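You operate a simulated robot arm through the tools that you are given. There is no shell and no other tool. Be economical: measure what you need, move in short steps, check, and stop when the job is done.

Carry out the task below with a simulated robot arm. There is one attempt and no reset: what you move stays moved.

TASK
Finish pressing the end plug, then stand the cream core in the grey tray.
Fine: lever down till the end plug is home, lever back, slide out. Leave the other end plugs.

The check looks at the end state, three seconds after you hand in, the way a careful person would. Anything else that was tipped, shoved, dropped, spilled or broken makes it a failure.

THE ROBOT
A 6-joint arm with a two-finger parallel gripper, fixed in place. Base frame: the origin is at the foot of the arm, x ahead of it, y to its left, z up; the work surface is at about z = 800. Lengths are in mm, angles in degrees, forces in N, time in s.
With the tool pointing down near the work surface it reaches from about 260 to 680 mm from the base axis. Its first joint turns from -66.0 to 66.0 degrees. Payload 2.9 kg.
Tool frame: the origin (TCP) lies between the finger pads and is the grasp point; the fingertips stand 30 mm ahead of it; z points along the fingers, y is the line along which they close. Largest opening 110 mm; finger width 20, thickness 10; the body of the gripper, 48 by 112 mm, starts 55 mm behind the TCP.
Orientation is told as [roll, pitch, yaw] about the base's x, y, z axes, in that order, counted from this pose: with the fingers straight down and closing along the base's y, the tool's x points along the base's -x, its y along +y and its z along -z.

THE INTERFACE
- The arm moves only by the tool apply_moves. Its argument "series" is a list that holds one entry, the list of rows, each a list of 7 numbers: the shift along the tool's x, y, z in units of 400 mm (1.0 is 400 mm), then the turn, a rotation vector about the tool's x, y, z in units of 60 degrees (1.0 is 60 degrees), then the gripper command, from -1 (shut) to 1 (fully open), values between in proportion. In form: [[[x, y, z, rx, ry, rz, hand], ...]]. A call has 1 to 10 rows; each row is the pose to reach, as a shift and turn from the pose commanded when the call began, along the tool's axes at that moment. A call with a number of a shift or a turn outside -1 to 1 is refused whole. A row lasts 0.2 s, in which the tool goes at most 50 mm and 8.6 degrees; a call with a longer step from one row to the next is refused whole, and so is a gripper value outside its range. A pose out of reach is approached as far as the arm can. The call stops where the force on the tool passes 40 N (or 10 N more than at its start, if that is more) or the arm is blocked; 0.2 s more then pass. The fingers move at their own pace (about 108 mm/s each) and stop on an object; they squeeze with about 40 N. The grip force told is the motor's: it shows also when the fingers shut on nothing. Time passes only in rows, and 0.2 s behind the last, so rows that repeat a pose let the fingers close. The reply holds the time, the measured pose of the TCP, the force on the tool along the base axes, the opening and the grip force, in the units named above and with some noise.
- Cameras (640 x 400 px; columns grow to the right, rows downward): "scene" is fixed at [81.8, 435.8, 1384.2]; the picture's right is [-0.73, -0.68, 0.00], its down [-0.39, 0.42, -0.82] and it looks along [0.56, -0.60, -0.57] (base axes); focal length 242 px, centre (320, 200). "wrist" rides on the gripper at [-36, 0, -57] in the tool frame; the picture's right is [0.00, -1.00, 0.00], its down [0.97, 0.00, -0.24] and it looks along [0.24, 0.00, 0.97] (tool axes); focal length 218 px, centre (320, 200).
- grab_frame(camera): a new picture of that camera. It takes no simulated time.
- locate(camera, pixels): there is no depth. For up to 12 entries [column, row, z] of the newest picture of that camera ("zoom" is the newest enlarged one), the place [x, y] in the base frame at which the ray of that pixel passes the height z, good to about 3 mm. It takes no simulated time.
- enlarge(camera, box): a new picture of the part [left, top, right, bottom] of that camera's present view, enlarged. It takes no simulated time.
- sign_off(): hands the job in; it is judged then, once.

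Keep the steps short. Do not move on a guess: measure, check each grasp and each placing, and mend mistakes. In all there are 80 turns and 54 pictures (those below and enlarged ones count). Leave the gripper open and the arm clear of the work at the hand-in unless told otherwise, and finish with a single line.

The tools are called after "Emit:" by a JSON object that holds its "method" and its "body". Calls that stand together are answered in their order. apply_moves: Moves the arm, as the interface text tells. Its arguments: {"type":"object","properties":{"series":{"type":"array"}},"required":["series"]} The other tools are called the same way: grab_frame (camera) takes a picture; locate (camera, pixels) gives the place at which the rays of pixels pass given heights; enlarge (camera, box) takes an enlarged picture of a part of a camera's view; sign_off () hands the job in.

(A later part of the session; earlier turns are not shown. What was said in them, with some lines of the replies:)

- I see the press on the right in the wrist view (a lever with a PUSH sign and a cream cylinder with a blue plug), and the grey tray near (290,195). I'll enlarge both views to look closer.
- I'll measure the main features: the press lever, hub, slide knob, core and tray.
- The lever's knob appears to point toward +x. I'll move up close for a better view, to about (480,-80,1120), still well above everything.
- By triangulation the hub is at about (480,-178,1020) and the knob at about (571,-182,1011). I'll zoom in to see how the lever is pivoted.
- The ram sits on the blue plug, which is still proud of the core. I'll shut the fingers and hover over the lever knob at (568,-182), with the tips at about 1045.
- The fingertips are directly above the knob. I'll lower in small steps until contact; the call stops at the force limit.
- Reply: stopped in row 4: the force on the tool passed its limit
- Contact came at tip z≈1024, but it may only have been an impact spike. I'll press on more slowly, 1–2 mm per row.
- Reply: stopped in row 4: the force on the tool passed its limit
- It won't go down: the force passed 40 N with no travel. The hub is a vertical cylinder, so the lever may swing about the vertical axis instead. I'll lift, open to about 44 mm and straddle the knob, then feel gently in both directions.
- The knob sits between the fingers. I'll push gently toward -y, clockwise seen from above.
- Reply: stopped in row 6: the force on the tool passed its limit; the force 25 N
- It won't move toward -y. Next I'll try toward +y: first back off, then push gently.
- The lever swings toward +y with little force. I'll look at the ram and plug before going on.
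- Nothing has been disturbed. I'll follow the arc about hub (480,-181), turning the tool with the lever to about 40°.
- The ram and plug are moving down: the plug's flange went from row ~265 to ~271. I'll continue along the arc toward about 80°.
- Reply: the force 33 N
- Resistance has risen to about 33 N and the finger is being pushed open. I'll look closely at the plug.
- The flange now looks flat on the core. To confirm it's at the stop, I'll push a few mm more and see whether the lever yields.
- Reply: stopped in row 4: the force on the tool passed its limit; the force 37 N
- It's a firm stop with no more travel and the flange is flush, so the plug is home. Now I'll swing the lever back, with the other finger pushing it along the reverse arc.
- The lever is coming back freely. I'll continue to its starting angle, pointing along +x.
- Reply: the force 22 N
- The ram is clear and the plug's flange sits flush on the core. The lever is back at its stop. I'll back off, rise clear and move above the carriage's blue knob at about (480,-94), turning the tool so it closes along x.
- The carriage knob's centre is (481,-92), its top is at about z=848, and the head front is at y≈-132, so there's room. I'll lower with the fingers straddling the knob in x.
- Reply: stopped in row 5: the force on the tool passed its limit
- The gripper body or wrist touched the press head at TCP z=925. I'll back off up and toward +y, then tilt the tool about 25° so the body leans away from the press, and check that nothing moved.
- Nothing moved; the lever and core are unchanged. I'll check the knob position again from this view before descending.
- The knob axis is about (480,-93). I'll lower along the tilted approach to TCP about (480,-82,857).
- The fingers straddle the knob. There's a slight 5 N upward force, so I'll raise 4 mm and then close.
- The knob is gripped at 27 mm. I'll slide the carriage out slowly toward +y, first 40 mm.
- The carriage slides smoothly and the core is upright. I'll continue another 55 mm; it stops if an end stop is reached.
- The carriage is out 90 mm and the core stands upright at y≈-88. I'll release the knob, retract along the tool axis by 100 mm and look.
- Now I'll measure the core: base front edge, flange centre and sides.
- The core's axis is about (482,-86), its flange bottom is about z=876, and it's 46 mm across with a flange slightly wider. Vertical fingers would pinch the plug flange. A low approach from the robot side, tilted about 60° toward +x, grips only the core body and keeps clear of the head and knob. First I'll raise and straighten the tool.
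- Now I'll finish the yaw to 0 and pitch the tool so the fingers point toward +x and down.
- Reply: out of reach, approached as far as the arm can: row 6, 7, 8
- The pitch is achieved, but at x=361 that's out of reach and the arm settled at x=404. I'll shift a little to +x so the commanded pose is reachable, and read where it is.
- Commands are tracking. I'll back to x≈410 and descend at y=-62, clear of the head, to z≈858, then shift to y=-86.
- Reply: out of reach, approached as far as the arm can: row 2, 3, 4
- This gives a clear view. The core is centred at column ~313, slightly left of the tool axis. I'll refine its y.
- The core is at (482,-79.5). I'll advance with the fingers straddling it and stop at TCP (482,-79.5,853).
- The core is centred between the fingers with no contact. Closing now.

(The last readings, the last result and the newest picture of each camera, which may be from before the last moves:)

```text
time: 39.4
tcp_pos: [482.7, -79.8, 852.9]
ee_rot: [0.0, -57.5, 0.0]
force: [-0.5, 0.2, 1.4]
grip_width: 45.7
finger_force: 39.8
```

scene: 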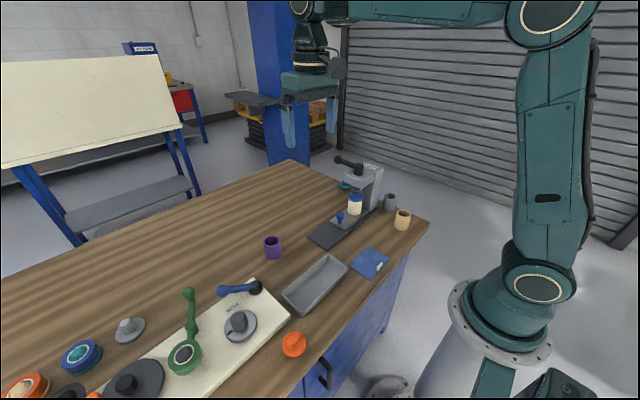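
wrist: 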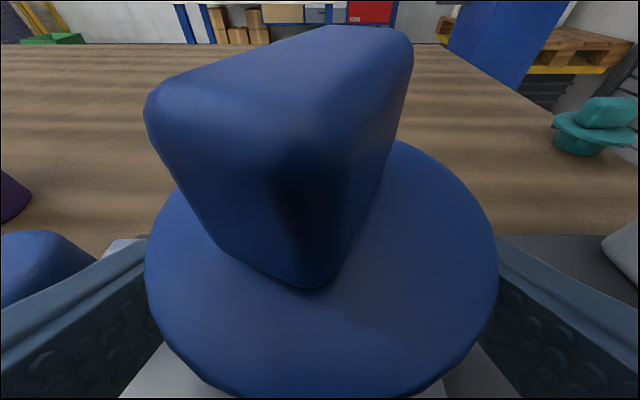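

Gripped at 45.7 mm, which is the core body. I'll lift 30 mm straight up and check.

Emit:
{"method": "apply_moves", "body": {"series": [[[-0.0105, 0, -0.0067, 0, 0, 0, -1], [-0.0316, 0, -0.02, 0, 0, 0, -1], [-0.063, 0, -0.0403, 0, 0, 0, -1], [-0.063, 0, -0.0403, 0, 0, 0, -1]]]}}

Emit:
{"method": "enlarge", "body": {"camera": "scene", "box": [290, 150, 410, 280]}}

```text
time: 40.4
tcp_pos: [481.7, -78.4, 881.9]
ee_rot: [0.1, -57.5, 0.1]
force: [-0.7, 1.0, -0.6]
grip_width: 46.1
finger_force: 40.3
```

```text
3.08 times, centred on (350, 215) of scene
```

zoom: 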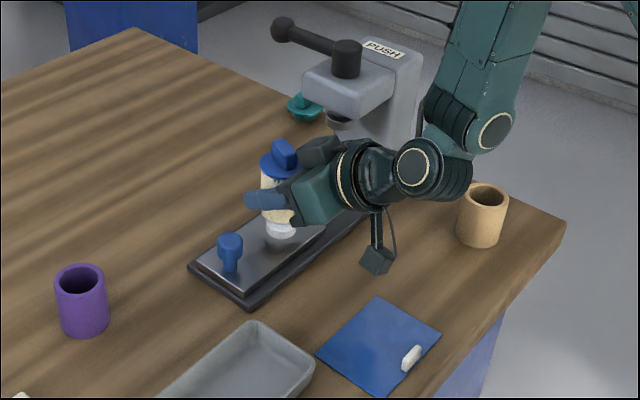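

The core is lifted and held upright. I'll carry it up to z≈940 and over to above the tray at (372,175), with yaw unchanged and the reach similar to the pick.

Emit:
{"method": "apply_moves", "body": {"series": [[[-0.061, 0, -0.039, 0, 0, 0, -1], [-0.122, 0, -0.0779, 0, 0, 0, -1], [-0.107, 0.06, -0.101, 0, 0, 0, -1], [-0.084, 0.155, -0.138, 0, 0, 0, -1], [-0.061, 0.25, -0.174, 0, 0, 0, -1], [-0.037, 0.35, -0.211, 0, 0, 0, -1], [-0.014, 0.45, -0.248, 0, 0, 0, -1], [0.01, 0.55, -0.285, 0, 0, 0, -1], [0.0257, 0.6325, -0.3097, 0, 0, 0, -1], [0.0257, 0.6325, -0.3097, 0, 0, 0, -1]]]}}

Emit:
{"method": "grab_frame", "body": {"camera": "scene"}}

```text
time: 42.6
tcp_pos: [372.3, 173.9, 942.7]
ee_rot: [-0.1, -57.5, 0.1]
force: [0.0, -0.4, 0.2]
grip_width: 45.6
finger_force: 40.1
out of reach, approached as far as the arm can: row 7, 8
```

```text
10 pictures are left
```

scene: 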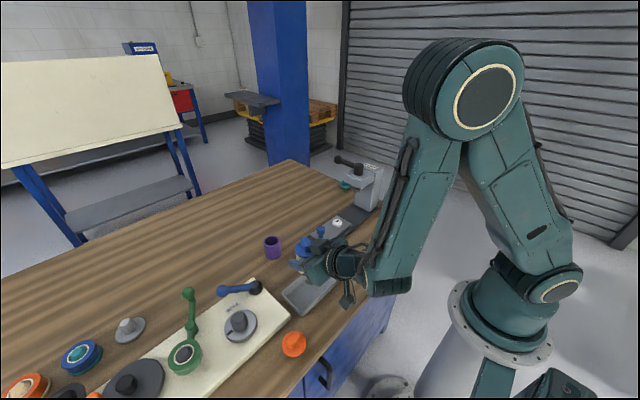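

I've reached the spot above the tray. A wrist appendage hangs about 40 mm below and 127 mm behind the TCP, so I'll measure the table's front edge and the tray to check clearance.

Emit:
{"method": "locate", "body": {"camera": "scene", "pixels": [[430, 222, 800], [408, 252, 800], [305, 315, 815], [282, 296, 815], [348, 266, 815], [347, 300, 880], [347, 308, 880]]}}

Emit:
{"method": "enlarge", "body": {"camera": "scene", "box": [265, 220, 385, 330]}}

```text
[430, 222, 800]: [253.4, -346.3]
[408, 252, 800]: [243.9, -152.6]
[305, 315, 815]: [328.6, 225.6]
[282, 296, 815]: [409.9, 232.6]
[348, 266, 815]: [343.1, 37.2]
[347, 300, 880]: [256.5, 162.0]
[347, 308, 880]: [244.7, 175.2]
```

```text
3.64 times, centred on (325, 275) of scene
```

zoom: 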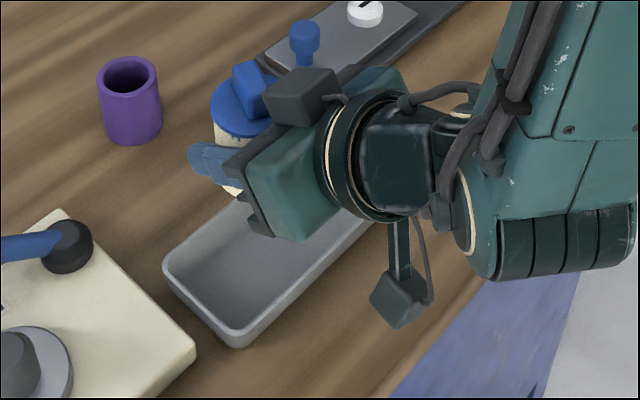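

Clearance is fine: the appendage's bottom is about 20 mm below the TCP and behind the tray. The tray spans x 329–409, y 45–235, and the core is at (372,174), well inside. I'll lower 80 mm first.

Emit:
{"method": "apply_moves", "body": {"series": [[[0.04, 0, 0.0255, 0, 0, 0, -1], [0.084, 0, 0.0537, 0, 0, 0, -1], [0.126, 0, 0.0805, 0, 0, 0, -1], [0.1686, 0, 0.1074, 0, 0, 0, -1], [0.1686, 0, 0.1074, 0, 0, 0, -1]]]}}

Emit:
{"method": "enlarge", "body": {"camera": "scene", "box": [255, 220, 365, 330]}}

```text
time: 43.8
tcp_pos: [373.7, 174.0, 861.1]
ee_rot: [0.0, -57.5, 0.1]
force: [-0.5, -0.5, -0.2]
grip_width: 45.6
finger_force: 39.7
```

```text
3.64 times, centred on (310, 275) of scene
```

zoom: 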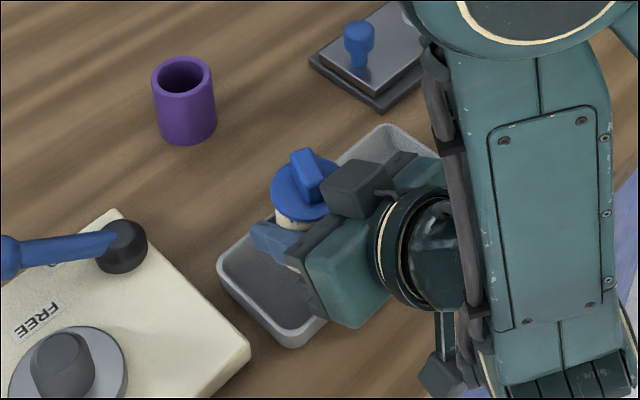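

The core is inside the tray outline. I'll lower slowly now, watching the vertical force.

Emit:
{"method": "apply_moves", "body": {"series": [[[0.0105, 0, 0.0067, 0, 0, 0, -1], [0.021, 0, 0.0134, 0, 0, 0, -1], [0.0295, 0, 0.0188, 0, 0, 0, -1], [0.0337, 0, 0.0215, 0, 0, 0, -1], [0.0379, 0, 0.0242, 0, 0, 0, -1]]]}}

```text
time: 45.0
tcp_pos: [371.9, 175.0, 841.9]
ee_rot: [0.2, -57.6, 0.1]
force: [-0.4, 0.5, -1.4]
grip_width: 45.7
finger_force: 40.1
```

Emit:
{"method": "apply_moves", "body": {"series": [[[0.0032, 0, 0.002, 0, 0, 0, -1], [0.0063, 0, 0.004, 0, 0, 0, -1], [0.0095, 0, 0.006, 0, 0, 0, -1]]]}}

Emit:
{"method": "enlarge", "body": {"camera": "scene", "box": [275, 235, 345, 315]}}

```text
time: 45.8
tcp_pos: [371.4, 174.6, 837.3]
ee_rot: [0.1, -57.6, -0.1]
force: [0.6, -0.2, -0.7]
grip_width: 45.7
finger_force: 39.7
```

```text
5.00 times, centred on (310, 275) of scene
```

zoom: 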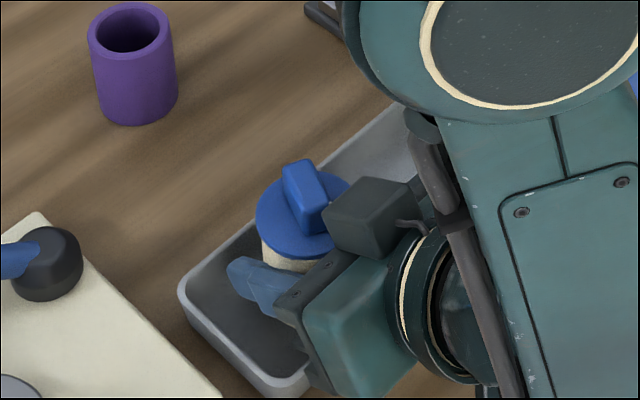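

There's no contact yet. I'll continue in 1 mm steps.

Emit:
{"method": "apply_moves", "body": {"series": [[[0.0021, 0, 0.0013, 0, 0, 0, -1], [0.0042, 0, 0.0027, 0, 0, 0, -1], [0.0063, 0, 0.004, 0, 0, 0, -1]]]}}

```text
time: 46.6
tcp_pos: [371.4, 175.2, 836.5]
ee_rot: [-0.2, -57.7, 0.2]
force: [-4.4, -0.3, 11.8]
grip_width: 45.5
finger_force: 39.9
```

The core's base has contacted the tray floor (11.8 N up at TCP z=836.5). I'll release gently to a 62 mm opening.

Emit:
{"method": "apply_moves", "body": {"series": [[[0, 0, 0, 0, 0, 0, -0.1], [0, 0, 0, 0, 0, 0, 0.1], [0, 0, 0, 0, 0, 0, 0.13], [0, 0, 0, 0, 0, 0, 0.13]]]}}

Emit:
{"method": "grab_frame", "body": {"camera": "wrist"}}

```text
time: 47.6
tcp_pos: [371.1, 174.7, 835.5]
ee_rot: [0.0, -57.5, 0.1]
force: [0.2, 0.6, 0.3]
grip_width: 62.2
finger_force: 0.1
```

```text
6 pictures are left
```

wrist: 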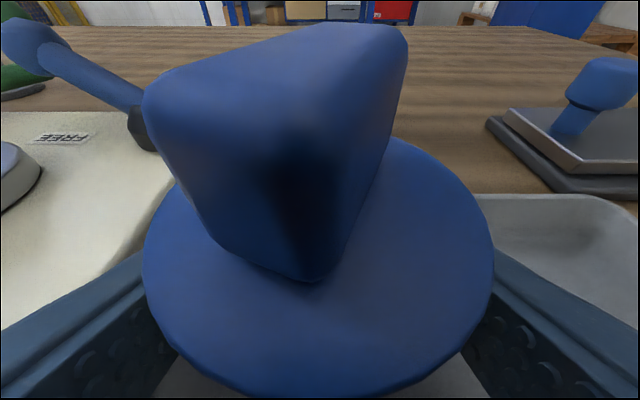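

The plug and core stand level and unmoved. I'll rise straight up; the fingers pass either side of the flange, and I'll open wider once above the tray rim.

Emit:
{"method": "apply_moves", "body": {"series": [[[-0.0105, 0, -0.0067, 0, 0, 0, 0.13], [-0.0316, 0, -0.02, 0, 0, 0, 0.2], [-0.042, 0, -0.0268, 0, 0, 0, 0.45], [-0.063, 0, -0.04, 0, 0, 0, 0.5], [-0.105, 0, -0.067, 0, 0, 0, 0.5], [-0.147, 0, -0.094, 0, 0, 0, 0.5], [-0.21, 0, -0.134, 0, 0, 0, 0.5], [-0.274, 0, -0.1745, 0, 0, 0, 0.5]]]}}

Emit:
{"method": "enlarge", "body": {"camera": "scene", "box": [265, 220, 365, 330]}}

```text
time: 49.4
tcp_pos: [369.8, 173.4, 963.9]
ee_rot: [-0.1, -57.4, 0.0]
force: [0.4, 0.3, -0.4]
grip_width: 82.2
finger_force: 0.1
```

```text
3.64 times, centred on (315, 275) of scene
```

zoom: 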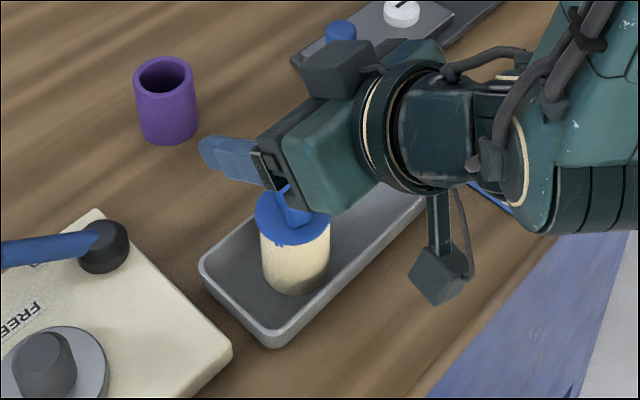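

The core stands upright in the tray. I'll raise the arm well clear and take a final look.

Emit:
{"method": "apply_moves", "body": {"series": [[[-0.08, 0, -0.051, 0, 0, 0, 1], [-0.16, 0, -0.102, 0, 0, 0, 1], [-0.24, 0, -0.12, 0, 0, 0, 1], [-0.32, 0, -0.13, 0, 0, 0, 1], [-0.36, 0, -0.1, 0, 0, 0, 1], [-0.36, 0, -0.1, 0, 0, 0, 1]]]}}

Emit:
{"method": "grab_frame", "body": {"camera": "scene"}}

Emit:
{"method": "enlarge", "body": {"camera": "scene", "box": [265, 150, 415, 320]}}

```text
time: 50.8
tcp_pos: [414.5, 173.4, 1109.9]
ee_rot: [0.0, -57.5, 0.1]
force: [-0.4, -0.3, -0.1]
grip_width: 110.0
finger_force: 0.0
```

```text
4 pictures are left
```

scene: 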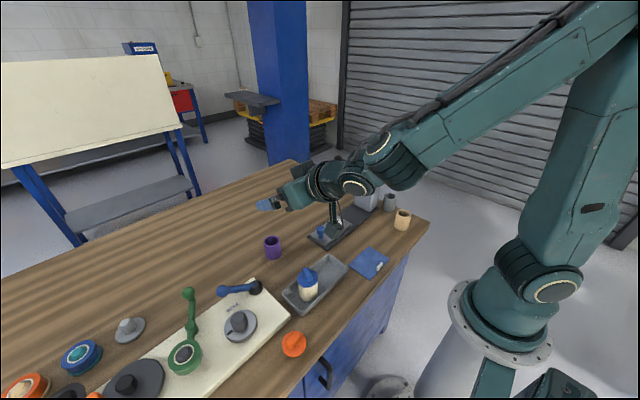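

```text
2.35 times, centred on (340, 235) of scene
```

zoom: 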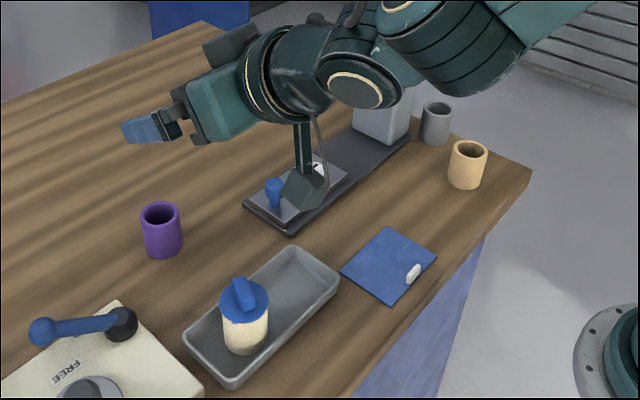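

The core stands upright in the grey tray with its plug home. The lever was returned to its stop, the carriage is out, and the tubes, other plugs and cloth look undisturbed. The arm is clear with the gripper open, so I'm handing in.

Emit:
{"method": "sign_off", "body": {}}

```text
The job is handed in.
```

The end plug is pressed home, the lever is back, the carriage is slid out, and the cream core stands upright in the grey tray.
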